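You operate a simulated robot arm through the tools that you are given. There is no shell and no other tool. Be economical: measure what you need, move in short steps, check, and stop when the job is done.

You are at the controls of a simulated robot arm. One attempt, no reset.

Task
Put the rubber disc marked "2" from the top of the dosing bench on the top of the surface plate. Put the canister marked "hard" from the top of the mould bench on top of the silver plain base plate and the canister marked "black" on top of the handled stop block there. Fetch the orange can and stand it on top of the drying canister. Open the bottom plinth drawer, fetch the wax pad with purple grip from the inside of the bottom plinth drawer and stand it on the side shelf of the chiller and shut the drawer again. Do these in any order. Set down upright: canister, orange can, wax pad with purple grip.

It is judged by the outcome, as a careful person would: the job done as asked, and still so three seconds after it is handed in. It fails if anything else is knocked over, pushed out of place, dropped, spilled or broken.

Robot
A 7-joint arm with a fingered hand on a trunk, on a base that drives. Base frame: it is fixed to the floor where the robot stands at the start and does not move with it; the origin is under the middle of the robot, x ahead of it, y to its left, z up. Units: mm, rad, N and s.
Its first joint turns from -2.897 to 2.897 rad. Places, roughly: bottom plinth drawer [-2100, 7300, 300]; canister [-2000, 500, 1000]; drying canister (7x7x7 cm) [-2100, 1600, 900]; handled stop block [-2000, 0, 1000]; orange can [-2000, 1250, 1000]; plain base plate (24x12x3 cm) [-2000, 400, 900]; side shelf of the chiller [-1200, 8100, 800]; top of the surface plate [-2000, 1100, 900]; wax pad with purple grip (4x4x8 cm) [-2200, 7400, 300]. Payload 4 kg.
Tool frame: the origin (TCP) lies between the finger pads and is the grasp point; the fingertips stand 26 mm ahead of it; z points along the fingers, y is the line along which they close. Largest opening 148 mm; the body of the gripper starts 73 mm behind the TCP. The gripper is a hand of 3 fingers: y runs from the thumb to the fingers, the wrist lies at [0, 0, -239] in the tool frame, and closing takes about 1.5 s.
Orientation is that of the tool frame in the base frame, as [roll, pitch, yaw] about the fixed x, y, z axes, in that order (R = Rz(yaw) Ry(pitch) Rx(roll)). With the fingers straight down and closing along the base's y, the tool's x points along the base's -x, its y along +y and its z along -z.

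Tools
- The arm moves only by the tool drive_tool. Its argument "deltas" is one flat list of numbers, 6 for each row, row after row: the shift along the tool's x, y, z in units of 50 mm (1.0 is 50 mm), then the turn, a rotation vector about the tool's x, y, z in units of 6 degrees (1.0 is 6 degrees). In form: [dx, dy, dz, ax, ay, az, dx, dy, dz, ax, ay, az, ...]. A call has 1 to 20 rows; each row shifts and turns the commanded pose from where the row before left it, along the tool's axes as they then stand. "jaw" is the opening in per cent of the stroke, from 0 (shut) to 100 (fully open), set as the call begins (left out, the last holds). A call with a number of a shift or a turn outside -1 to 1 is refused whole. Rows are played at 5 a second. More than 50 mm and 0.15 rad between two rows, or a gripper value outside its range, and nothing of the call is played. Where a pose cannot be reached the arm comes as near as it can. A force on the tool above 40 N (or 10 N above the force at the start of the call, whichever is more), or a blocked arm, ends the call early, and 0.2 s more pass. The fingers move at their own pace (about 72 mm/s each) and stop on an object; they squeeze with about 23 N. The grip force told is the motor's: it shows also when the fingers shut on nothing. Time passes only in rows, and 0.2 s behind the last, so rows that do not move let the fingers close. It gives the time, the measured TCP pose, the force on the tool (base axes), the opening and the grip force at its end, in the units of the frame above (readings bear some noise), with the torque about the TCP (base axes, N m) and any sound that the robot's microphone picked up.
- Cameras (640 x 400 px; columns grow to the right, rows downward): "scene" is now at [13.8, 126.3, 1480.1]; the picture's right is [-0.42, -0.91, 0.00], its down [-0.60, 0.28, -0.74] and it looks along [0.67, -0.32, -0.67] (base axes); focal length 295 px, centre (320, 200). "wrist" rides on the gripper at [68, -39, -90] in the tool frame; the picture's right is [0.50, 0.87, 0.00], its down [-0.66, 0.38, -0.65] and it looks along [-0.57, 0.33, 0.76] (tool axes); focal length 222 px, centre (320, 200). There is no depth. A picture from a camera that has moved, and an enlarged one, comes with that camera's place and axes in the base frame and with its lens. The place of the scene camera against the robot may be out by one fixed shift of up to 25 mm in any direction.
- snapshot(camera): a new picture of that camera. No time passes.
- move_column(by): slides the trunk up (or, below 0, down) by that many mm; the arm and the scene camera ride with it, the base frame stays. It gives what a move gives, with no picture.
- base_move(legs): drives the robot by 1 to 6 legs, each [ahead, left, turn to the left] in mm, mm and rad, along the robot's own axes; the way and the turn of a leg run together, so that a leg with both is an arc; at most 1500 mm and 3.142 rad a leg. The arm and the cameras ride along, it lands a little off, and it stops where it bumps. It gives what a move gives.
- move_fingers(finger1, finger2, thumb_bend): sets how far each is bent, from 0 (flat) to 1 (curled in); at 0.3 the hand is open as for a grip, at 0.7 the pads meet at the TCP. One left out holds its place. A second passes; each finger stops where it meets its share of the squeeze, and holds until it gets a number again. A gripper value or a shape takes the hand back. It gives what a move gives, with no picture; readings hold the bend of each and the force on the fingers (four entries, about 0 where the hand has none), thumb and palm.
- grasp_type(shape): the hand has 3 fingers and takes this shape, open, in about a second: jaw (thumb against the fingers, like two jaws); tri (thumb and two fingers); tip (a fingertip pinch); poke (one finger out to press); point (the index stretched); flat (the hand flat); cup (the hand cupped); fist (a fist). The gripper value then closes the fingers along that shape, each until it touches; the sizes above hold for jaw. It gives what a move gives, with no picture.
- head_to(pan, tilt): turns the head with the scene camera to pan (to the left, within 2.705 rad either way) and tilt (down, from -0.506 to 1.204), counted from straight ahead of the robot. It gives what a move gives.
- enlarge(camera, box): a new picture of the part [left, top, right, bottom] of that camera's present view, enlarged. No time passes.
- close_job(): hands the job in; it is judged then, once.

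Go step by step. Nothing tells you exact positions but the pictures and the camera data: compare them with the known pose of the tool, close in by small moves and look again before you grip or let go. The budget is 186 turns and 156 pictures, counting those below and the enlarged ones. Unless the task says otherwise, let go and move clear before handing in.

The tools are called after ">>>" as a command line: name --argument value ..., lists and objects as JSON in quotes. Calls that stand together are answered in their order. drive_tool: Moves the arm, as the interface text tells. Its arguments: {"type":"object","properties":{"deltas":{"type":"array","items":{"type":"number"}},"jaw":{"type":"number"}},"required":["deltas"]} The other tools are called the same way: move_column (by) slides the trunk up or down; grasp_type (shape) gives the hand a shape; move_fingers (finger1, finger2, thumb_bend) moves the fingers one by one; base_move (legs) drives the base; head_to (pan, tilt) turns the head that bears the scene camera; snapshot (camera) takes a picture; enlarge (camera, box) takes an enlarged picture of a part of a camera's view; close_job () hands the job in.

At the start:

```text
time_s: 0.0
eef_pos: [376.5, -123.8, 1158.9]
orientation: [-3.141, 0.001, -3.141]
ft_force: [0.5, -0.4, 0.2]
ft_torque: [-0.03, -0.02, 0.0]
gripper_width: 148.1
grasp_force: 0.1
shape: jaw
bend: [0.3, 0.3, 0.3]
finger forces: [0.1, 0.0, 0.0, 0.0, 0.0, 0.1]
trunk travel left (down, up): [-425.0, 165.0]
robot x, y, heading: [-1.4, 1.3, 0.003]
head pan, tilt: [-0.436, 0.731]
```

scene: 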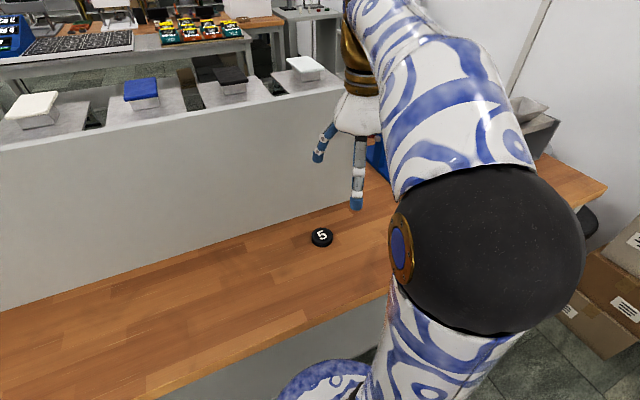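
wrist: 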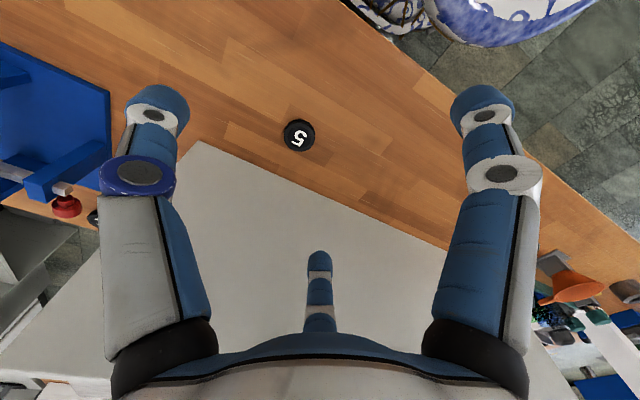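

I see a wooden bench ahead with a disc "5" on it. I'll look around with the head to find the discs and the other places.

>>> head_to --pan 0.5 --tilt 0.5

>>> snapshot --camera "scene"

>>> head_to --pan 1.7 --tilt 0.4

>>> snapshot --camera "scene"

>>> head_to --pan 2.7 --tilt 0.4

>>> snapshot --camera "scene"

>>> head_to --pan -2.5 --tilt 0.4

>>> snapshot --camera "scene"

```text
time_s: 1.2
eef_pos: [377.0, -124.4, 1160.3]
orientation: [-3.141, 0.0, 3.141]
ft_force: [0.1, 0.0, -0.2]
ft_torque: [0.01, 0.0, -0.04]
gripper_width: 147.7
grasp_force: 0.1
shape: jaw
bend: [0.3, 0.3, 0.3]
finger forces: [0.1, 0.0, 0.1, 0.1, 0.0, 0.0]
trunk travel left (down, up): [-425.0, 165.0]
robot x, y, heading: [2.7, 4.4, -0.001]
head pan, tilt: [0.499, 0.499]
```

```text
153 pictures are left
camera scene: at [17.9, 205.2, 1500.5], right [0.48, -0.88, 0.0], down [-0.42, -0.23, -0.88], along [0.77, 0.42, -0.48], focal length 295 px, centre (320, 200)
```

scene: 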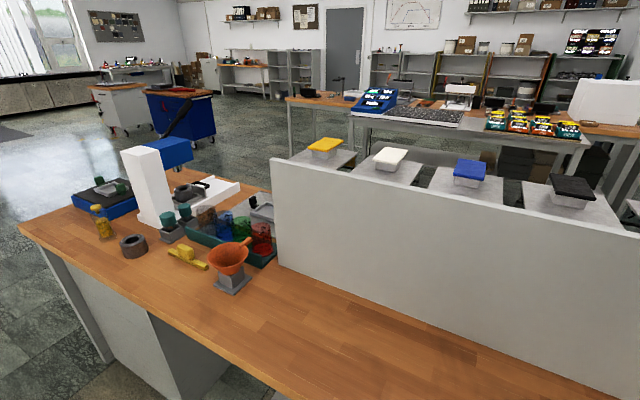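

```text
time_s: 2.6
eef_pos: [375.1, -123.6, 1158.9]
orientation: [-3.141, 0.0, 3.141]
ft_force: [0.4, 0.6, 0.8]
ft_torque: [-0.03, 0.02, 0.04]
gripper_width: 147.9
grasp_force: 0.0
shape: jaw
bend: [0.3, 0.3, 0.3]
finger forces: [0.1, 0.0, 0.1, 0.1, 0.1, 0.1]
trunk travel left (down, up): [-425.0, 165.0]
robot x, y, heading: [-1.6, 2.4, 0.0]
head pan, tilt: [1.7, 0.4]
```

```text
152 pictures are left
camera scene: at [-73.8, 253.6, 1509.6], right [0.99, 0.13, 0.0], down [0.05, -0.39, -0.92], along [-0.12, 0.91, -0.39], focal length 295 px, centre (320, 200)
```

scene: 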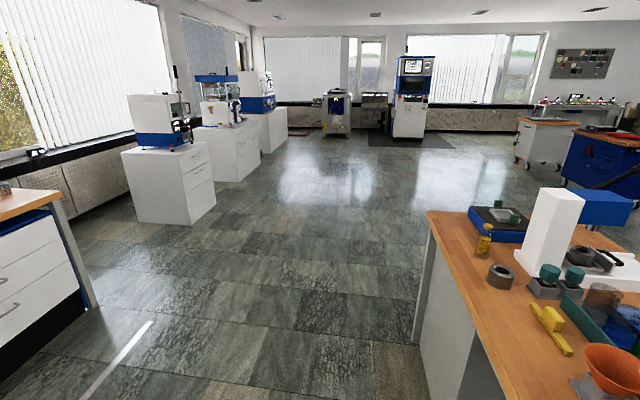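

```text
time_s: 3.9
eef_pos: [376.2, -124.7, 1159.2]
orientation: [-3.141, 0.001, -3.141]
ft_force: [0.3, -0.2, 0.0]
ft_torque: [-0.02, 0.0, 0.0]
gripper_width: 147.9
grasp_force: 0.0
shape: jaw
bend: [0.3, 0.3, 0.3]
finger forces: [0.1, 0.0, 0.0, 0.0, 0.0, 0.0]
trunk travel left (down, up): [-425.0, 165.0]
robot x, y, heading: [0.7, -0.4, -0.0]
head pan, tilt: [2.7, 0.4]
```

```text
151 pictures are left
camera scene: at [-145.7, 201.3, 1509.6], right [0.43, 0.9, 0.0], down [0.35, -0.17, -0.92], along [-0.83, 0.39, -0.39], focal length 295 px, centre (320, 200)
```

scene: 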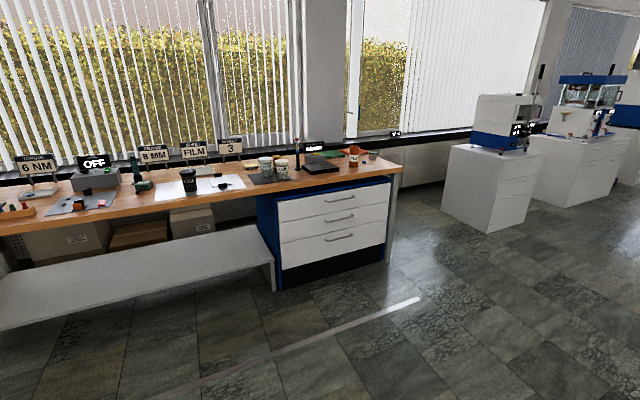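

```text
time_s: 8.0
eef_pos: [376.6, -123.4, 1158.8]
orientation: [3.141, 0.001, -3.141]
ft_force: [-0.4, 0.0, 0.9]
ft_torque: [0.0, -0.02, 0.02]
gripper_width: 147.9
grasp_force: 0.0
shape: jaw
bend: [0.3, 0.3, 0.3]
finger forces: [0.0, 0.1, 0.1, 0.0, 0.0, 0.0]
trunk travel left (down, up): [-425.0, 165.0]
robot x, y, heading: [1.0, -2.0, -0.0]
head pan, tilt: [-2.499, 0.4]
```

```text
150 pictures are left
camera scene: at [-136.1, 106.2, 1509.6], right [-0.6, 0.8, 0.0], down [0.31, 0.23, -0.92], along [-0.74, -0.55, -0.39], focal length 295 px, centre (320, 200)
```

scene: 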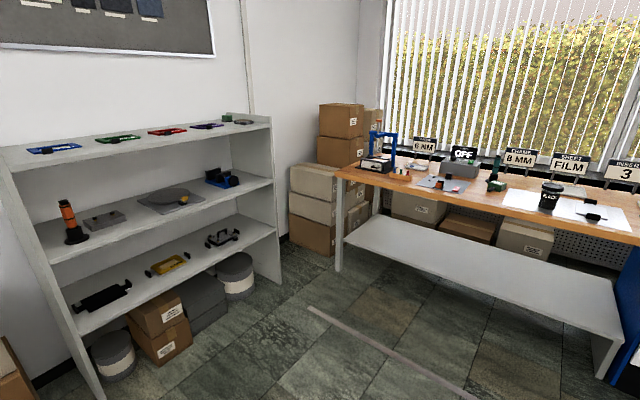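

The window bench at x≈-2000 carries most of the targets. I'll zoom in on it and on the front bench for the disc "2".

>>> enlarge --camera "scene" --box '[330, 110, 640, 300]'

>>> head_to --pan 2.7 --tilt 0.4

>>> enlarge --camera "scene" --box '[0, 120, 400, 300]'

>>> head_to --pan -1.0 --tilt 0.5

>>> snapshot --camera "scene"

>>> head_to --pan 0.6 --tilt 0.9

>>> snapshot --camera "scene"

```text
2.06 times, centred on (485, 205) of scene
camera zoom: at [-136.1, 106.2, 1509.6], right [-0.6, 0.8, 0.0], down [0.31, 0.23, -0.92], along [-0.74, -0.55, -0.39], focal length 609 px, centre (-21, 190)
```

zoom: 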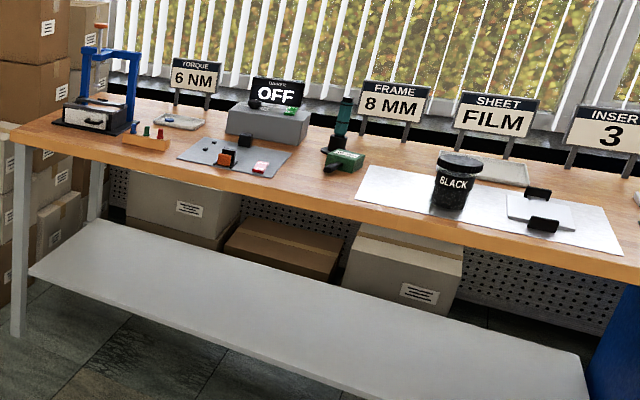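

```text
time_s: 12.0
eef_pos: [376.3, -124.7, 1158.8]
orientation: [3.141, 0.001, 3.142]
ft_force: [-0.7, -0.4, -0.3]
ft_torque: [0.0, 0.0, -0.01]
gripper_width: 148.0
grasp_force: 0.0
shape: jaw
bend: [0.3, 0.3, 0.3]
finger forces: [0.0, 0.0, 0.1, 0.0, 0.1, 0.1]
trunk travel left (down, up): [-425.0, 165.0]
robot x, y, heading: [-2.7, 4.1, 0.004]
head pan, tilt: [2.7, 0.4]
```

```text
1.60 times, centred on (200, 210) of scene
camera zoom: at [-145.7, 201.3, 1509.6], right [0.43, 0.9, 0.0], down [0.35, -0.17, -0.92], along [-0.83, 0.39, -0.39], focal length 472 px, centre (512, 184)
```

zoom: 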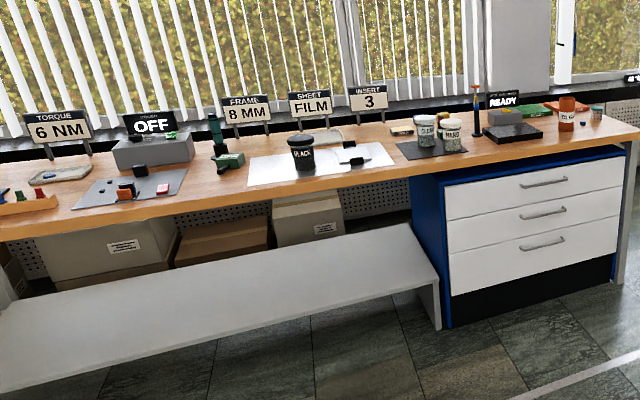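

```text
time_s: 15.1
eef_pos: [376.8, -123.8, 1158.7]
orientation: [-3.141, 0.0, 3.139]
ft_force: [-0.8, 0.3, 0.4]
ft_torque: [0.01, -0.02, 0.02]
gripper_width: 147.8
grasp_force: 0.1
shape: jaw
bend: [0.3, 0.3, 0.3]
finger forces: [0.0, 0.0, 0.0, 0.1, 0.0, 0.0]
trunk travel left (down, up): [-425.0, 165.0]
robot x, y, heading: [0.5, 0.3, -0.001]
head pan, tilt: [-1.0, 0.499]
```

```text
147 pictures are left
camera scene: at [-12.8, 85.1, 1500.5], right [-0.84, -0.54, 0.0], down [-0.26, 0.4, -0.88], along [0.47, -0.74, -0.48], focal length 295 px, centre (320, 200)
```

scene: 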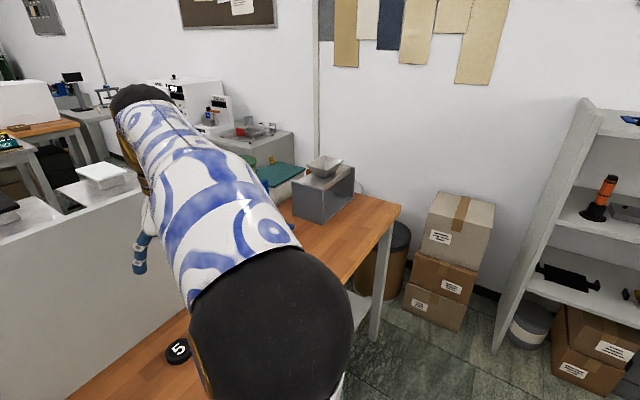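

```text
time_s: 16.8
eef_pos: [375.8, -125.7, 1159.2]
orientation: [-3.141, 0.0, -3.141]
ft_force: [-0.3, -0.4, 0.5]
ft_torque: [-0.01, -0.01, -0.02]
gripper_width: 148.0
grasp_force: 0.0
shape: jaw
bend: [0.3, 0.3, 0.3]
finger forces: [0.0, 0.0, 0.0, 0.0, 0.1, 0.0]
trunk travel left (down, up): [-425.0, 165.0]
robot x, y, heading: [-1.3, -2.6, -0.0]
head pan, tilt: [0.6, 0.901]
```

```text
146 pictures are left
camera scene: at [0.3, 204.3, 1466.6], right [0.56, -0.83, 0.0], down [-0.65, -0.44, -0.62], along [0.51, 0.35, -0.78], focal length 295 px, centre (320, 200)
```

scene: 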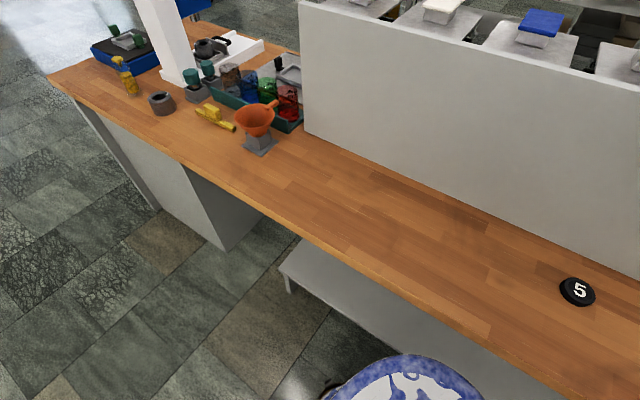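

The disc "5" isn't mine; I check for other discs near the right part of the front bench.

>>> enlarge --camera "wrist" --box '[0, 100, 200, 300]'

>>> head_to --pan 0.9 --tilt 0.6

>>> enlarge --camera "scene" --box '[250, 60, 640, 303]'

>>> head_to --pan 0.0 --tilt 0.3

>>> snapshot --camera "scene"

```text
2.00 times, centred on (100, 200) of wrist
camera zoom: at [307.6, -162.7, 1250.7], right [-0.5, 0.87, 0.0], down [0.66, 0.38, 0.65], along [0.57, 0.33, -0.76], focal length 444 px, centre (760, 200)
```

zoom: 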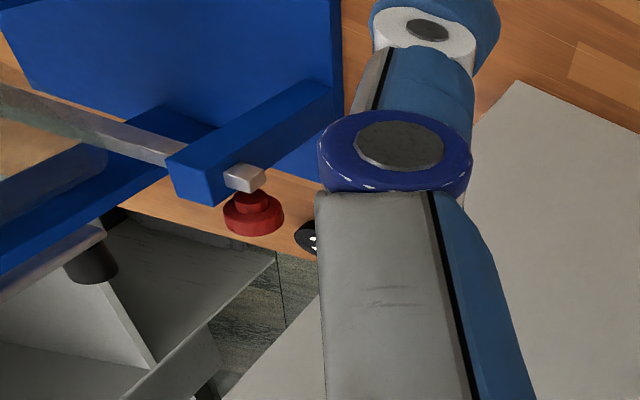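

```text
time_s: 17.6
eef_pos: [376.8, -123.7, 1157.9]
orientation: [-3.142, 0.0, 3.141]
ft_force: [0.2, 0.0, 0.5]
ft_torque: [0.03, -0.01, 0.0]
gripper_width: 147.7
grasp_force: 0.1
shape: jaw
bend: [0.3, 0.3, 0.3]
finger forces: [0.1, 0.1, 0.0, 0.0, 0.0, 0.0]
trunk travel left (down, up): [-425.0, 165.0]
robot x, y, heading: [-3.3, -2.1, -0.001]
head pan, tilt: [0.901, 0.6]
```

```text
1.64 times, centred on (445, 182) of scene
camera zoom: at [-7.1, 230.9, 1491.3], right [0.78, -0.62, 0.0], down [-0.35, -0.44, -0.82], along [0.51, 0.65, -0.57], focal length 484 px, centre (115, 230)
```

zoom: 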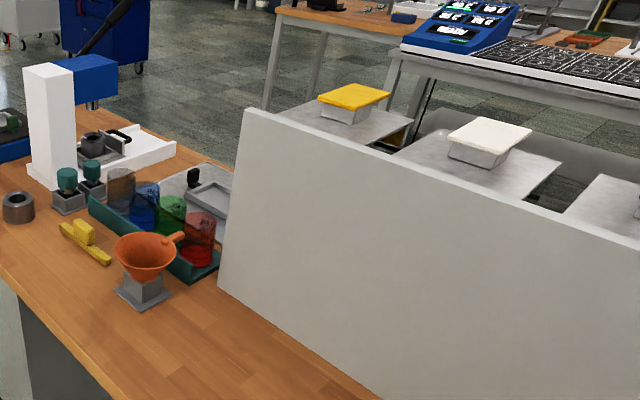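

```text
time_s: 18.8
eef_pos: [376.7, -122.2, 1160.3]
orientation: [-3.141, 0.002, -3.141]
ft_force: [-0.3, -0.5, -0.4]
ft_torque: [0.0, -0.01, -0.03]
gripper_width: 147.9
grasp_force: 0.0
shape: jaw
bend: [0.3, 0.3, 0.3]
finger forces: [0.0, 0.0, 0.1, 0.0, 0.1, 0.0]
trunk travel left (down, up): [-425.0, 165.0]
robot x, y, heading: [1.3, 0.5, 0.0]
head pan, tilt: [0.0, 0.3]
```

```text
143 pictures are left
camera scene: at [31.4, 161.8, 1518.9], right [0.0, -1.0, 0.0], down [-0.3, 0.0, -0.96], along [0.96, 0.0, -0.3], focal length 295 px, centre (320, 200)
```

scene: 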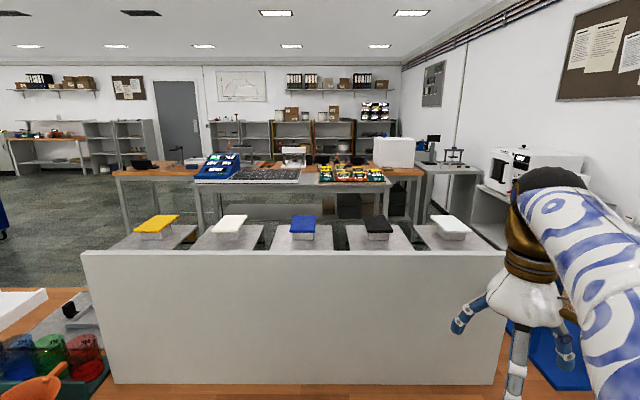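

A partly hidden disc with a white mark seems to be at the right end of the bench, around (850,-410), by the blue clamp. I'll pull the arm in, raise it and look over there.

>>> drive_tool --deltas '[1, 0, -1, 0, 0, 0, 1, 0, -1, 0, 0, 0, 0, 1, 0, 0, 0, 0, 0, 1, 0, 0, 0, 0, 0, 1, 0, 0, 0, 0]'

>>> head_to --pan -0.5 --tilt 0.6

>>> snapshot --camera "scene"

>>> snapshot --camera "wrist"

```text
refused: row 1 steps farther than a row can; nothing moved
```

```text
time_s: 19.7
eef_pos: [375.5, -124.7, 1159.4]
orientation: [-3.141, 0.0, -3.14]
ft_force: [-0.2, -0.1, 0.5]
ft_torque: [-0.02, 0.03, 0.02]
gripper_width: 148.0
grasp_force: 0.0
shape: jaw
bend: [0.3, 0.3, 0.3]
finger forces: [0.0, 0.0, 0.0, 0.0, 0.0, 0.0]
trunk travel left (down, up): [-425.0, 165.0]
robot x, y, heading: [2.4, -1.8, -0.001]
head pan, tilt: [-0.499, 0.6]
```

```text
142 pictures are left
camera scene: at [15.7, 119.4, 1491.4], right [-0.48, -0.88, 0.0], down [-0.5, 0.27, -0.83], along [0.72, -0.39, -0.56], focal length 295 px, centre (320, 200)
```

scene: 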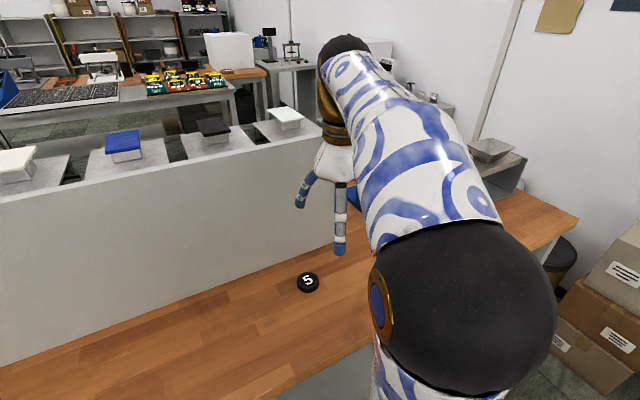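

```text
141 pictures are left
camera wrist: at [307.6, -162.7, 1250.7], right [-0.5, 0.87, 0.0], down [0.66, 0.38, 0.65], along [0.57, 0.33, -0.76], focal length 222 px, centre (320, 200)
```

wrist: 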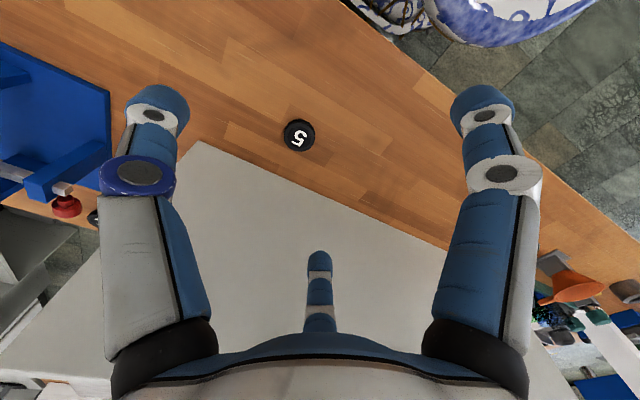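

I'll raise the hand and swing it to the left, then slide the base right along the bench to get a clear view.

>>> drive_tool --deltas '[0.9, 0, 0, 0, 0, 0, 0.9, 0, 0, 0, 0, 0, 0, 0.9, 0, 0, 0, 0, 0, 0.9, 0, 0, 0, 0, 0, 0.9, 0, 0, 0, 0, 0, 0.9, 0, 0, 0, 0, 0, 0.9, 0, 0, 0, 0]'

>>> base_move --legs '[[0, -300, 0]]'

>>> snapshot --camera "scene"

```text
time_s: 21.3
eef_pos: [286.0, 101.5, 1159.2]
orientation: [-3.142, -0.001, 3.141]
ft_force: [-0.1, -0.5, -0.2]
ft_torque: [0.05, 0.0, 0.05]
gripper_width: 147.9
grasp_force: 0.1
shape: jaw
bend: [0.3, 0.3, 0.3]
finger forces: [0.0, 0.1, 0.0, 0.0, 0.0, 0.1]
trunk travel left (down, up): [-425.0, 165.0]
robot x, y, heading: [0.8, 0.8, -0.004]
head pan, tilt: [-0.499, 0.6]
```

```text
time_s: 23.3
eef_pos: [286.3, -197.0, 1159.3]
orientation: [3.14, 0.0, 3.139]
ft_force: [0.0, 0.0, 0.0]
ft_torque: [-0.02, -0.01, 0.01]
gripper_width: 147.9
grasp_force: 0.0
shape: jaw
bend: [0.3, 0.3, 0.3]
finger forces: [0.0, 0.0, 0.0, 0.0, 0.1, 0.0]
trunk travel left (down, up): [-425.0, 165.0]
robot x, y, heading: [4.8, -300.1, -0.0]
head pan, tilt: [-0.499, 0.6]
```

```text
140 pictures are left
camera scene: at [15.5, -178.5, 1491.4], right [-0.48, -0.88, 0.0], down [-0.5, 0.27, -0.83], along [0.72, -0.4, -0.56], focal length 295 px, centre (320, 200)
```

scene: 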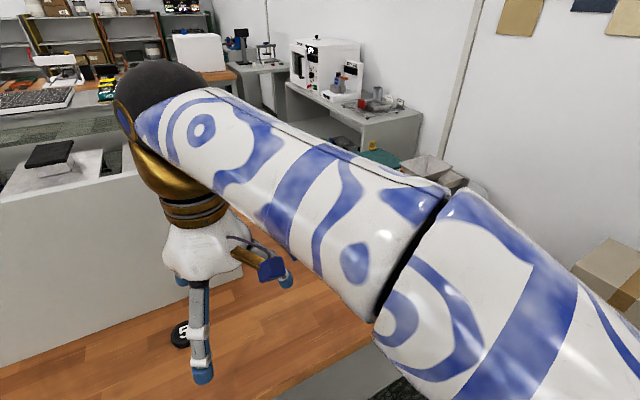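

The elbow blocks the head's view, so I'll use the wrist camera from the right side.

>>> drive_tool --deltas '[0, -1, 0, 0, 0, 0, 0, -1, 0, 0, 0, 0, 0, -1, 0, 0, 0, 0, 0, -1, 0, 0, 0, 0, 0, -1, 0, 0, 0, 0, 0, -1, 0, 0, 0, 0, 0, -1, 0, 0, 0, 0, 0, 0, -1, 0, 0, 0, 0, 0, -1, 0, 0, 0]'

>>> snapshot --camera "wrist"

>>> snapshot --camera "scene"

```text
time_s: 25.3
eef_pos: [283.6, -542.3, 1256.6]
orientation: [-3.141, 0.002, -3.141]
ft_force: [-0.7, -1.4, 0.2]
ft_torque: [0.04, -0.04, -0.03]
gripper_width: 147.6
grasp_force: 0.1
shape: jaw
bend: [0.3, 0.3, 0.3]
finger forces: [0.0, 0.1, 0.0, 0.0, 0.1, 0.0]
trunk travel left (down, up): [-425.0, 165.0]
robot x, y, heading: [2.5, -298.0, -0.006]
head pan, tilt: [-0.499, 0.6]
```

```text
139 pictures are left
camera wrist: at [214.6, -581.1, 1348.1], right [-0.5, 0.87, 0.0], down [0.65, 0.38, 0.65], along [0.57, 0.33, -0.76], focal length 222 px, centre (320, 200)
```

wrist: 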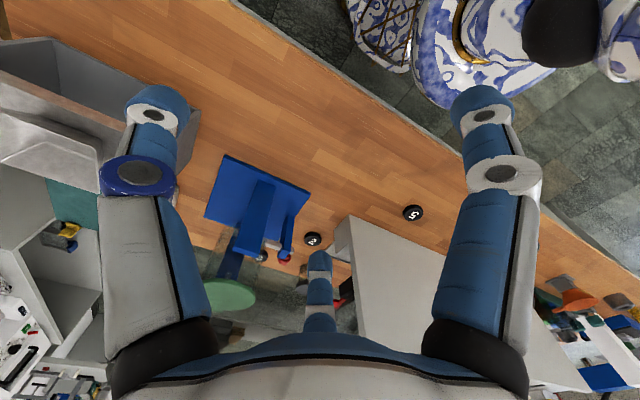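

```text
138 pictures are left
camera scene: at [15.1, -178.9, 1491.4], right [-0.48, -0.88, 0.0], down [-0.5, 0.27, -0.83], along [0.72, -0.4, -0.56], focal length 295 px, centre (320, 200)
```

scene: 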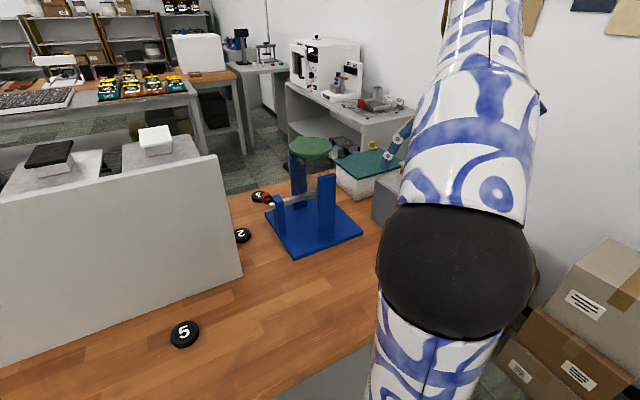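

>>> enlarge --camera "scene" --box '[160, 160, 380, 298]'

>>> enlarge --camera "wrist" --box '[200, 150, 440, 300]'

```text
2.90 times, centred on (270, 229) of scene
camera zoom: at [15.1, -178.9, 1491.4], right [-0.48, -0.88, 0.0], down [-0.5, 0.27, -0.83], along [0.72, -0.4, -0.56], focal length 855 px, centre (465, 116)
```

zoom: 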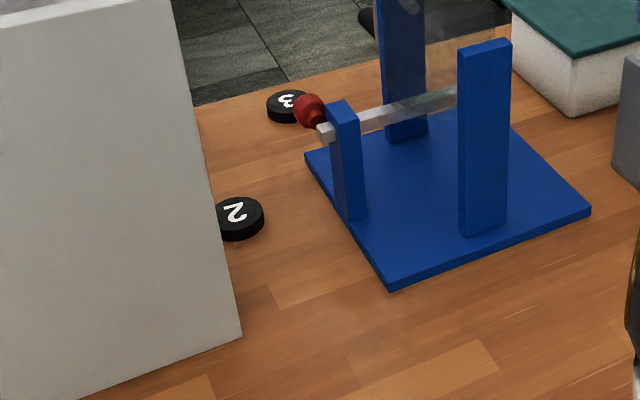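

```text
2.67 times, centred on (320, 225) of wrist
camera zoom: at [214.6, -581.1, 1348.1], right [-0.5, 0.87, 0.0], down [0.65, 0.38, 0.65], along [0.57, 0.33, -0.76], focal length 592 px, centre (320, 133)
```

zoom: 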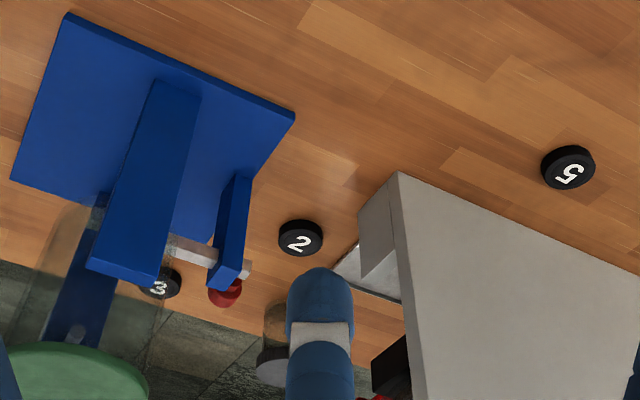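

Disc "2" is at about (735,-309,870), just right of the panel end, with the blue clamp to its right. I'll drive a bit closer and to the right so the forearm clears the panel.

>>> base_move --legs '[[60, -130, 0]]'

>>> snapshot --camera "wrist"

>>> head_to --pan -0.1 --tilt 0.8

>>> snapshot --camera "scene"

```text
time_s: 26.7
eef_pos: [344.9, -672.9, 1256.2]
orientation: [-3.14, 0.001, 3.139]
ft_force: [0.2, 0.3, -0.5]
ft_torque: [0.01, 0.0, -0.01]
gripper_width: 148.3
grasp_force: 0.0
shape: jaw
bend: [0.3, 0.3, 0.3]
finger forces: [0.0, 0.1, 0.0, 0.1, 0.0, 0.0]
trunk travel left (down, up): [-425.0, 165.0]
robot x, y, heading: [57.8, -432.3, 0.001]
head pan, tilt: [-0.499, 0.6]
```

```text
135 pictures are left
camera wrist: at [275.4, -713.0, 1347.9], right [-0.5, 0.87, 0.0], down [0.65, 0.38, 0.65], along [0.57, 0.33, -0.76], focal length 222 px, centre (320, 200)
```

wrist: 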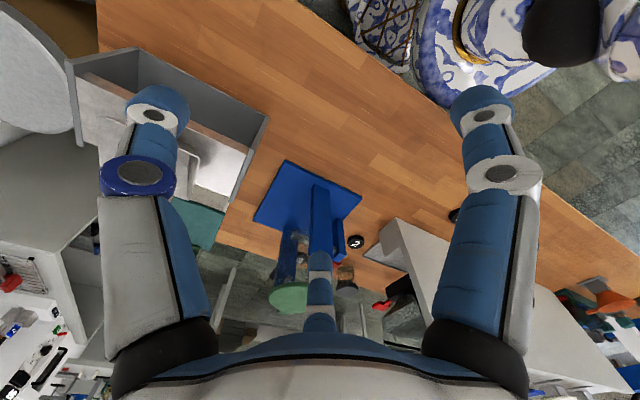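

```text
time_s: 27.6
eef_pos: [344.5, -674.5, 1256.8]
orientation: [3.14, 0.003, 3.14]
ft_force: [0.3, -0.5, 0.3]
ft_torque: [0.03, -0.01, 0.01]
gripper_width: 148.0
grasp_force: 0.1
shape: jaw
bend: [0.3, 0.3, 0.3]
finger forces: [0.0, 0.1, 0.1, 0.0, 0.0, 0.1]
trunk travel left (down, up): [-425.0, 165.0]
robot x, y, heading: [60.7, -428.2, -0.003]
head pan, tilt: [-0.099, 0.799]
```

```text
134 pictures are left
camera scene: at [78.6, -276.4, 1474.6], right [-0.1, -0.99, 0.0], down [-0.71, 0.07, -0.7], along [0.69, -0.07, -0.72], focal length 295 px, centre (320, 200)
```

scene: 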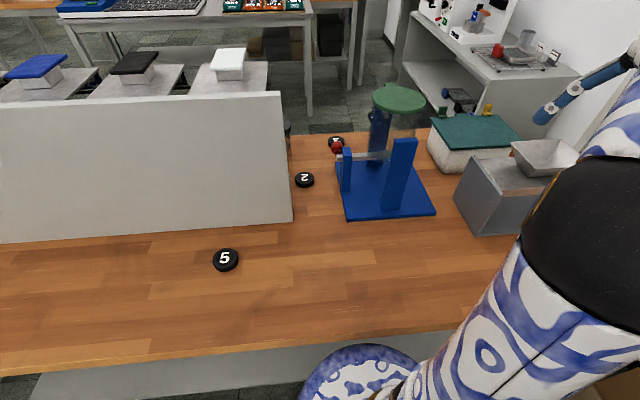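

I'll drive a little more right and forward, then turn the hand 90° so it closes along base x (thumb toward me), clear of the panel and the red knob.

>>> base_move --legs '[[40, -100, 0]]'

>>> drive_tool --deltas '[0, 0, 0, 0, 0, 1, 0, 0, 0, 0, 0, 1, 0, 0, 0, 0, 0, 1, 0, 0, 0, 0, 0, 1, 0, 0, 0, 0, 0, 1, 0, 0, 0, 0, 0, 1, 0, 0, 0, 0, 0, 1, 0, 0, 0, 0, 0, 1, 0, 0, 0, 0, 0, 1, 0, 0, 0, 0, 0, 1, 0, 0, 0, 0, 0, 1, 0, 0, 0, 0, 0, 1, 0, 0, 0, 0, 0, 1, 0, 0, 0, 0, 0, 1, 0, 0, 0, 0, 0, 1]'

>>> drive_tool --deltas '[0.9, 0, 0, 0, 0, 0, 0.9, 0, 0, 0, 0, 0, 0.9, 0, 0, 0, 0, 0, 0.9, 0, 0, 0, 0, 0, 0, 0.9, 0, 0, 0, 0, 0, 0.9, 0, 0, 0, 0, 0, 0.9, 0, 0, 0, 0, 0.7, 0.6, 0, 0, 0, 0, 0.7, 0.6, 0, 0, 0, 0, 0.7, 0.6, 0, 0, 0, 0, 0.7, 0.6, 0, 0, 0, 0, 0.7, 0.6, 0, 0, 0, 0]'

>>> snapshot --camera "wrist"

>>> snapshot --camera "scene"

```text
time_s: 28.7
eef_pos: [385.1, -776.6, 1256.9]
orientation: [-3.138, 0.002, -3.141]
ft_force: [0.6, 0.3, -0.1]
ft_torque: [-0.04, -0.01, -0.03]
gripper_width: 147.8
grasp_force: 0.1
shape: jaw
bend: [0.3, 0.3, 0.3]
finger forces: [0.0, 0.0, 0.0, 0.0, 0.0, 0.0]
trunk travel left (down, up): [-425.0, 165.0]
robot x, y, heading: [100.0, -533.4, 0.001]
head pan, tilt: [-0.099, 0.799]
```

```text
time_s: 31.9
eef_pos: [383.9, -777.5, 1255.5]
orientation: [3.139, 0.002, 1.57]
ft_force: [0.2, 0.2, 0.5]
ft_torque: [0.01, -0.02, -0.02]
gripper_width: 147.6
grasp_force: 0.0
shape: jaw
bend: [0.3, 0.3, 0.3]
finger forces: [0.0, 0.0, 0.0, 0.0, 0.0, 0.0]
trunk travel left (down, up): [-425.0, 165.0]
robot x, y, heading: [97.8, -531.5, -0.001]
head pan, tilt: [-0.099, 0.799]
```

```text
time_s: 34.5
eef_pos: [581.6, -510.4, 1229.4]
orientation: [3.136, 0.002, 1.57]
ft_force: [-0.5, -0.7, 0.2]
ft_torque: [-0.01, 0.01, 0.01]
gripper_width: 148.0
grasp_force: 0.0
shape: jaw
bend: [0.3, 0.3, 0.3]
finger forces: [0.1, 0.0, 0.1, 0.0, 0.1, 0.1]
out of reach, approached as far as the arm can: row 7, 8, 9, 10, 11, 12
trunk travel left (down, up): [-425.0, 165.0]
robot x, y, heading: [99.1, -529.5, 0.002]
head pan, tilt: [-0.099, 0.799]
```

```text
133 pictures are left
camera wrist: at [541.2, -442.0, 1320.7], right [0.87, 0.5, 0.0], down [0.38, -0.65, 0.66], along [0.33, -0.57, -0.75], focal length 222 px, centre (320, 200)
```

wrist: 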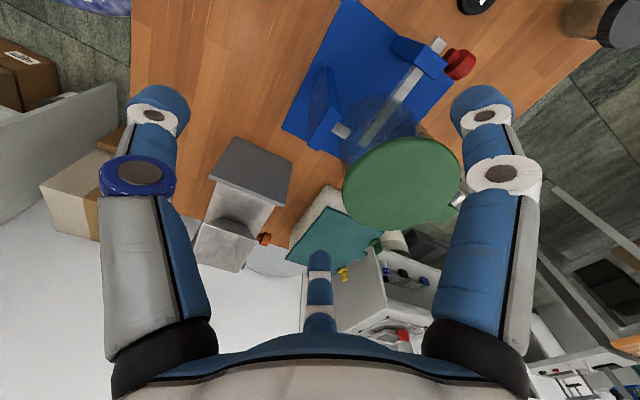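

```text
132 pictures are left
camera scene: at [118.8, -379.5, 1474.6], right [-0.1, -1.0, 0.0], down [-0.71, 0.07, -0.7], along [0.69, -0.07, -0.72], focal length 295 px, centre (320, 200)
```

scene: 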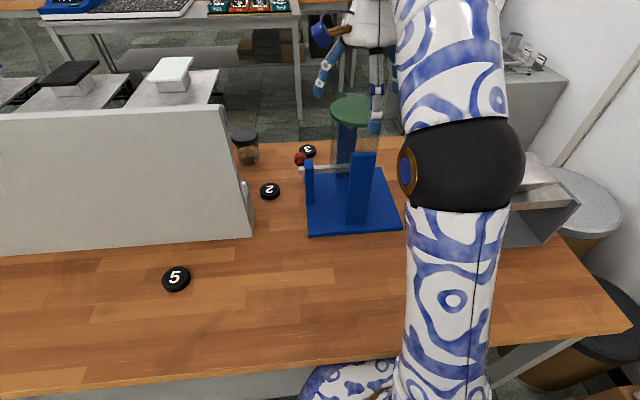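

The hand is near the green-topped clamp, so I'll move left in y first, then forward and down.

>>> drive_tool --deltas '[0, -0.8, 0, 0, 0, 0, 0.9, 0, 0, 0, 0, 0, 0.9, 0, 0, 0, 0, 0]'

>>> snapshot --camera "scene"

```text
time_s: 35.3
eef_pos: [544.6, -417.6, 1229.7]
orientation: [3.141, 0.003, 1.57]
ft_force: [0.3, 0.1, 0.4]
ft_torque: [0.0, 0.05, -0.03]
gripper_width: 147.9
grasp_force: 0.0
shape: jaw
bend: [0.3, 0.3, 0.3]
finger forces: [0.0, 0.1, 0.0, 0.1, 0.0, 0.1]
trunk travel left (down, up): [-425.0, 165.0]
robot x, y, heading: [100.3, -535.0, 0.003]
head pan, tilt: [-0.099, 0.799]
```

```text
131 pictures are left
camera scene: at [119.4, -378.9, 1474.5], right [-0.1, -1.0, 0.0], down [-0.71, 0.07, -0.7], along [0.69, -0.07, -0.72], focal length 295 px, centre (320, 200)
```

scene: 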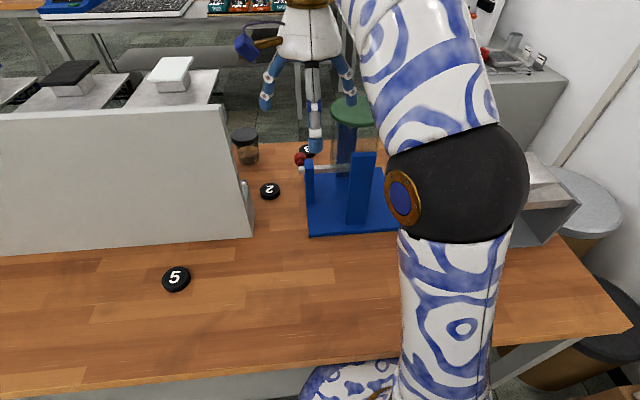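

>>> drive_tool --deltas '[0.95, 0, 0, 0, 0, 0, 0.95, 0, 0, 0, 0, 0, 0, 0.3, 0.9, 0, 0, 0, 0, 0.3, 0.9, 0, 0, 0]'

>>> snapshot --camera "scene"

>>> snapshot --camera "wrist"

```text
time_s: 36.3
eef_pos: [573.3, -349.1, 1135.4]
orientation: [3.141, 0.003, 1.57]
ft_force: [-0.3, 0.4, 0.0]
ft_torque: [0.01, -0.01, 0.01]
gripper_width: 147.9
grasp_force: 0.1
shape: jaw
bend: [0.3, 0.3, 0.3]
finger forces: [0.1, 0.1, 0.1, 0.0, 0.1, 0.1]
out of reach, approached as far as the arm can: row 2
trunk travel left (down, up): [-425.0, 165.0]
robot x, y, heading: [102.6, -535.5, -0.005]
head pan, tilt: [-0.099, 0.799]
```

```text
130 pictures are left
camera scene: at [119.2, -379.2, 1474.5], right [-0.1, -1.0, 0.0], down [-0.71, 0.07, -0.7], along [0.69, -0.07, -0.72], focal length 295 px, centre (320, 200)
```

scene: 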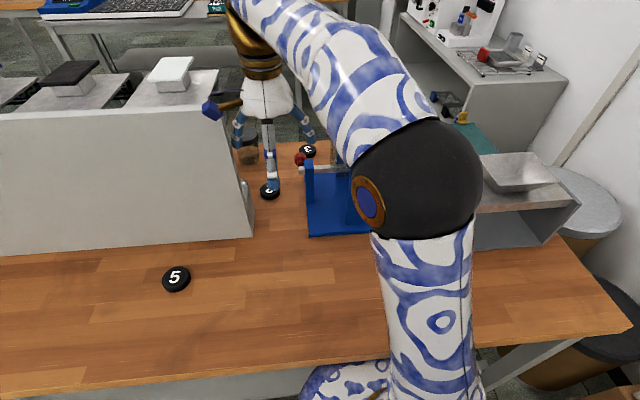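

```text
129 pictures are left
camera wrist: at [533.3, -281.0, 1226.9], right [0.87, 0.5, 0.0], down [0.38, -0.65, 0.66], along [0.33, -0.57, -0.76], focal length 222 px, centre (320, 200)
```

wrist: 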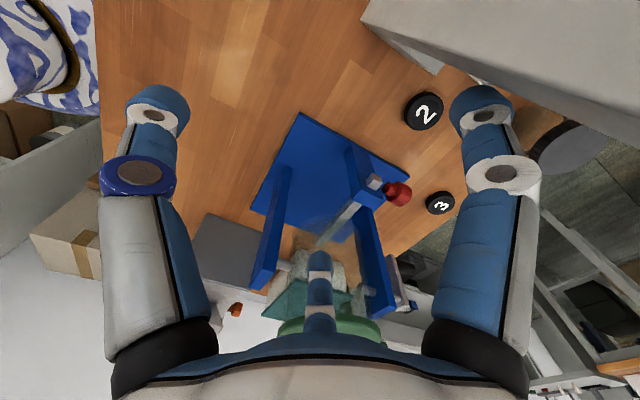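

Disc 2 computes to (735,-307), top z≈869. I narrow the fingers and go forward past the panel end before shifting left and down.

>>> drive_tool --deltas '[0, 0, 0, 0, 0, 0, 0, 0, 0, 0, 0, 0, 0, 0, 0, 0, 0, 0]' --jaw 60

>>> drive_tool --deltas '[0.1, 0.9, 0.3, 0, 0, 0, 0.1, 0.9, 0.3, 0, 0, 0]'

>>> snapshot --camera "wrist"

>>> snapshot --camera "scene"

```text
time_s: 37.1
eef_pos: [572.9, -350.1, 1135.0]
orientation: [3.14, 0.002, 1.57]
ft_force: [0.0, -0.1, 0.7]
ft_torque: [-0.02, -0.01, -0.01]
gripper_width: 89.5
grasp_force: 0.1
shape: jaw
bend: [0.32, 0.32, 0.7]
finger forces: [0.1, 0.0, 0.0, 0.0, 0.0, 0.1]
trunk travel left (down, up): [-425.0, 165.0]
robot x, y, heading: [98.3, -532.6, -0.002]
head pan, tilt: [-0.099, 0.799]
```

```text
time_s: 37.8
eef_pos: [647.4, -344.7, 1120.9]
orientation: [3.121, -0.014, 1.574]
ft_force: [-0.6, -13.2, 39.9]
ft_torque: [4.28, 1.68, 0.7]
gripper_width: 89.1
grasp_force: 0.0
shape: jaw
bend: [0.32, 0.32, 0.7]
finger forces: [0.1, 0.1, 0.0, 0.0, 0.0, 0.1]
trunk travel left (down, up): [-425.0, 165.0]
robot x, y, heading: [102.4, -534.5, -0.001]
head pan, tilt: [-0.099, 0.799]
stopped in row 2: the force on the tool passed its limit (the readings are from after the stop); the commanded pose is now the measured one
```

```text
128 pictures are left
camera wrist: at [605.1, -277.9, 1212.3], right [0.86, 0.5, 0.02], down [0.37, -0.66, 0.65], along [0.34, -0.56, -0.76], focal length 222 px, centre (320, 200)
```

wrist: 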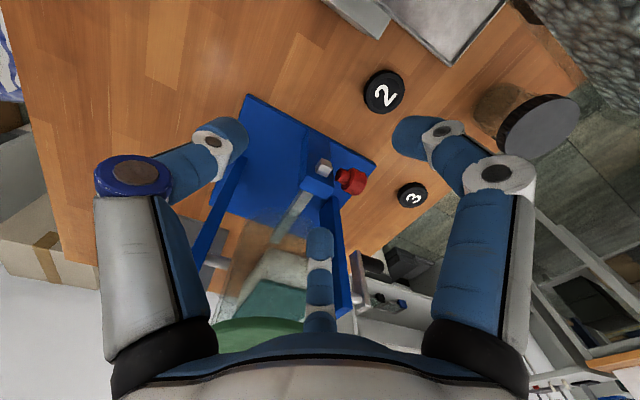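

```text
127 pictures are left
camera scene: at [114.6, -383.8, 1475.6], right [-0.1, -0.99, 0.0], down [-0.71, 0.07, -0.7], along [0.7, -0.07, -0.72], focal length 295 px, centre (320, 200)
```

scene: 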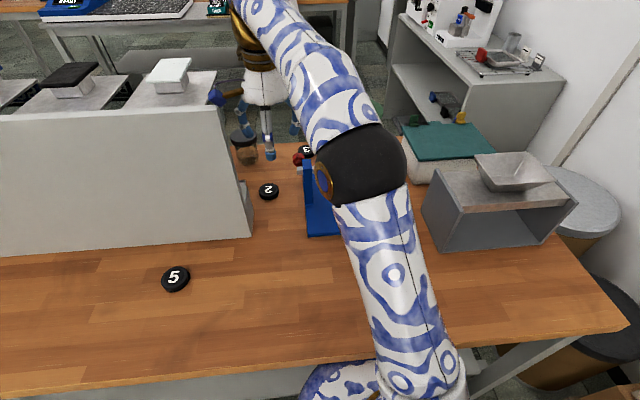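

The wrist camera's housing touched the top corner of the panel. I'll back off up and right, then rotate the hand so the camera sits on my side.

>>> drive_tool --deltas '[0, 0, -0.4, 0, 0, 0, -0.3, -0.3, -0.2, 0, 0, 0, -0.3, -0.3, 0, 0, 0, 0]'

>>> drive_tool --deltas '[0, 0, 0, 0, 0, -1, 0, 0, 0, 0, 0, -1, 0, 0, 0, 0, 0, -1, 0, 0, 0, 0, 0, -1, 0, 0, 0, 0, 0, -1, 0, 0, 0, 0, 0, -1, 0, 0, 0, 0, 0, -1, 0, 0, 0, 0, 0, -1, 0, 0, 0, 0, 0, -1, 0, 0, 0, 0, 0, -1]'

>>> snapshot --camera "wrist"

>>> snapshot --camera "scene"

```text
time_s: 38.6
eef_pos: [618.7, -370.8, 1144.0]
orientation: [3.133, -0.005, 1.579]
ft_force: [0.5, -0.4, 0.0]
ft_torque: [0.02, 0.03, -0.01]
gripper_width: 89.1
grasp_force: 0.0
shape: jaw
bend: [0.32, 0.32, 0.7]
finger forces: [0.1, 0.0, 0.0, 0.0, 0.1, 0.0]
trunk travel left (down, up): [-425.0, 165.0]
robot x, y, heading: [102.6, -534.0, -0.001]
head pan, tilt: [-0.099, 0.799]
```

```text
time_s: 40.8
eef_pos: [620.1, -370.6, 1143.1]
orientation: [3.133, 0.004, 2.625]
ft_force: [0.3, 0.0, 0.8]
ft_torque: [-0.01, 0.0, -0.01]
gripper_width: 88.7
grasp_force: 0.1
shape: jaw
bend: [0.32, 0.32, 0.7]
finger forces: [0.1, 0.1, 0.1, 0.1, 0.0, 0.1]
trunk travel left (down, up): [-425.0, 165.0]
robot x, y, heading: [99.7, -534.2, 0.0]
head pan, tilt: [-0.099, 0.799]
```

```text
126 pictures are left
camera wrist: at [540.2, -372.1, 1234.8], right [-0.01, 1.0, 0.01], down [0.75, 0.0, 0.66], along [0.66, 0.01, -0.75], focal length 222 px, centre (320, 200)
```

wrist: 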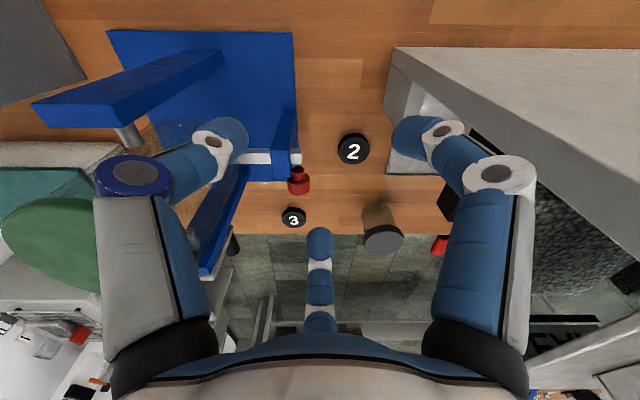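

```text
125 pictures are left
camera scene: at [118.5, -379.6, 1474.5], right [-0.1, -1.0, 0.0], down [-0.71, 0.07, -0.7], along [0.69, -0.07, -0.72], focal length 295 px, centre (320, 200)
```

scene: 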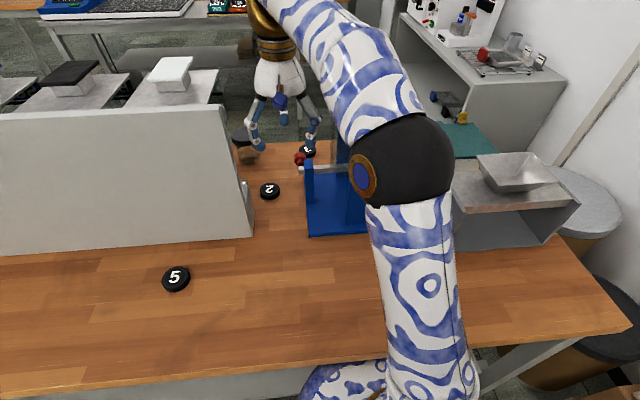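

>>> enlarge --camera "wrist" --box '[230, 20, 530, 260]'

>>> enlarge --camera "scene" --box '[200, 90, 400, 250]'

```text
1.67 times, centred on (380, 140) of wrist
camera zoom: at [540.2, -372.1, 1234.8], right [-0.01, 1.0, 0.01], down [0.75, 0.0, 0.66], along [0.66, 0.01, -0.75], focal length 370 px, centre (220, 300)
```

zoom: 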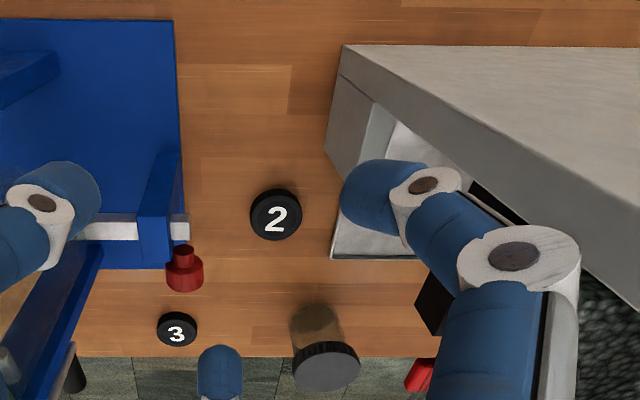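

```text
2.50 times, centred on (300, 170) of scene
camera zoom: at [118.5, -379.6, 1474.5], right [-0.1, -1.0, 0.0], down [-0.71, 0.07, -0.7], along [0.69, -0.07, -0.72], focal length 738 px, centre (370, 275)
```

zoom: 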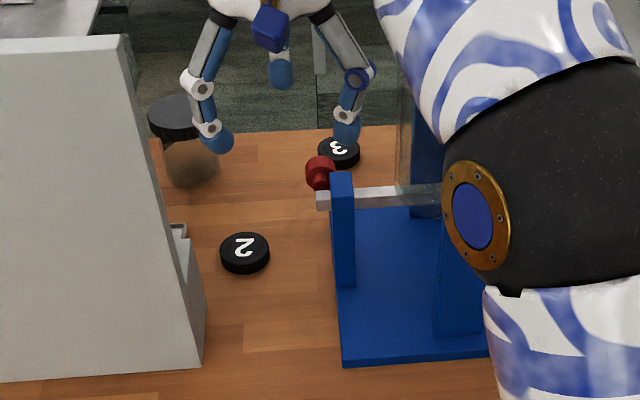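

The view is now clear: disc 2 at (738,-306), the panel unmoved. I'll narrow the grip slightly, trim the yaw, and move forward at height.

>>> drive_tool --deltas '[0, 0, 0, 0, 0, 0.83, -0.51, 0.6, 0.2, 0, 0, 0, -0.51, 0.6, 0.2, 0, 0, 0, -0.51, 0.6, 0.2, 0, 0, 0]' --jaw 50

>>> snapshot --camera "wrist"

>>> snapshot --camera "scene"

```text
time_s: 41.8
eef_pos: [682.5, -361.3, 1116.1]
orientation: [3.134, 0.005, 2.539]
ft_force: [-0.1, 0.1, -0.7]
ft_torque: [0.0, -0.01, 0.02]
gripper_width: 74.2
grasp_force: 0.1
shape: jaw
bend: [0.36, 0.36, 0.7]
finger forces: [0.0, 0.0, 0.1, 0.0, 0.0, 0.0]
out of reach, approached as far as the arm can: row 3, 4
trunk travel left (down, up): [-425.0, 165.0]
robot x, y, heading: [98.7, -531.6, -0.005]
head pan, tilt: [-0.099, 0.799]
```

```text
122 pictures are left
camera wrist: at [603.4, -354.0, 1207.0], right [0.08, 1.0, 0.01], down [0.75, -0.06, 0.66], along [0.66, -0.05, -0.75], focal length 222 px, centre (320, 200)
```

wrist: 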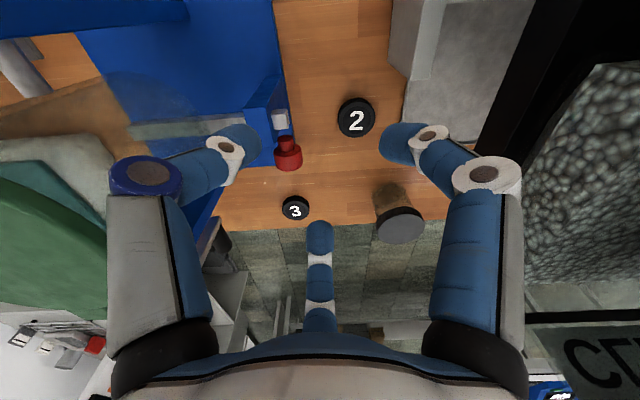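

```text
121 pictures are left
camera scene: at [118.9, -378.9, 1474.4], right [-0.1, -1.0, 0.0], down [-0.71, 0.07, -0.7], along [0.69, -0.07, -0.72], focal length 295 px, centre (320, 200)
```

scene: 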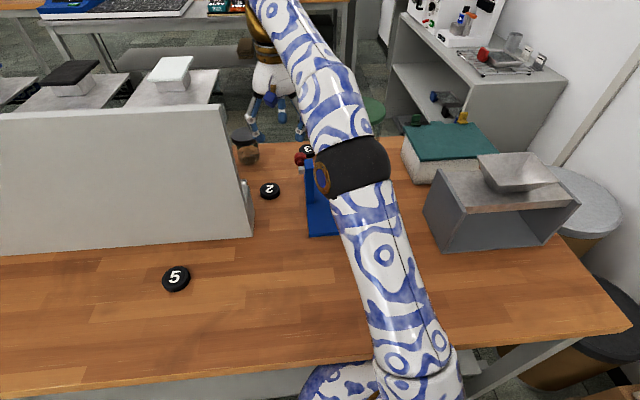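

The arm is at its reach limit; the base seems to have room under the bench edge, so I'll creep forward 60 mm.

>>> base_move --legs '[[50, 0, 0]]'

>>> snapshot --camera "wrist"

>>> snapshot --camera "scene"

```text
time_s: 42.6
eef_pos: [687.6, -361.4, 1120.9]
orientation: [3.127, 0.01, 2.537]
ft_force: [-0.3, 0.6, 0.1]
ft_torque: [0.0, -0.01, -0.02]
gripper_width: 74.6
grasp_force: 0.0
shape: jaw
bend: [0.36, 0.36, 0.7]
finger forces: [0.1, 0.1, 0.0, 0.1, 0.0, 0.1]
trunk travel left (down, up): [-425.0, 165.0]
robot x, y, heading: [108.7, -530.9, -0.006]
head pan, tilt: [-0.099, 0.799]
stopped in leg 1: the robot was blocked; the commanded pose is now the measured one
```

```text
120 pictures are left
camera wrist: at [607.9, -355.2, 1211.7], right [0.08, 1.0, 0.01], down [0.74, -0.07, 0.67], along [0.67, -0.05, -0.75], focal length 222 px, centre (320, 200)
```

wrist: 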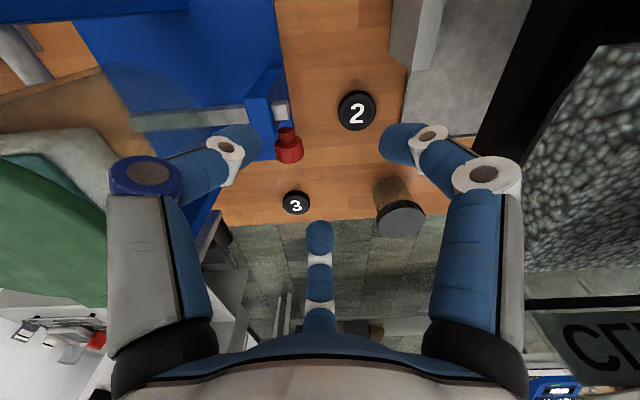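

```text
119 pictures are left
camera scene: at [121.2, -378.7, 1474.0], right [-0.1, -0.99, 0.0], down [-0.71, 0.07, -0.7], along [0.7, -0.07, -0.71], focal length 295 px, centre (320, 200)
```

scene: 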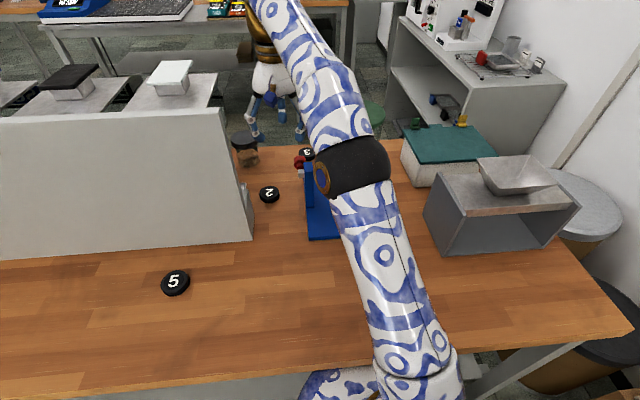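

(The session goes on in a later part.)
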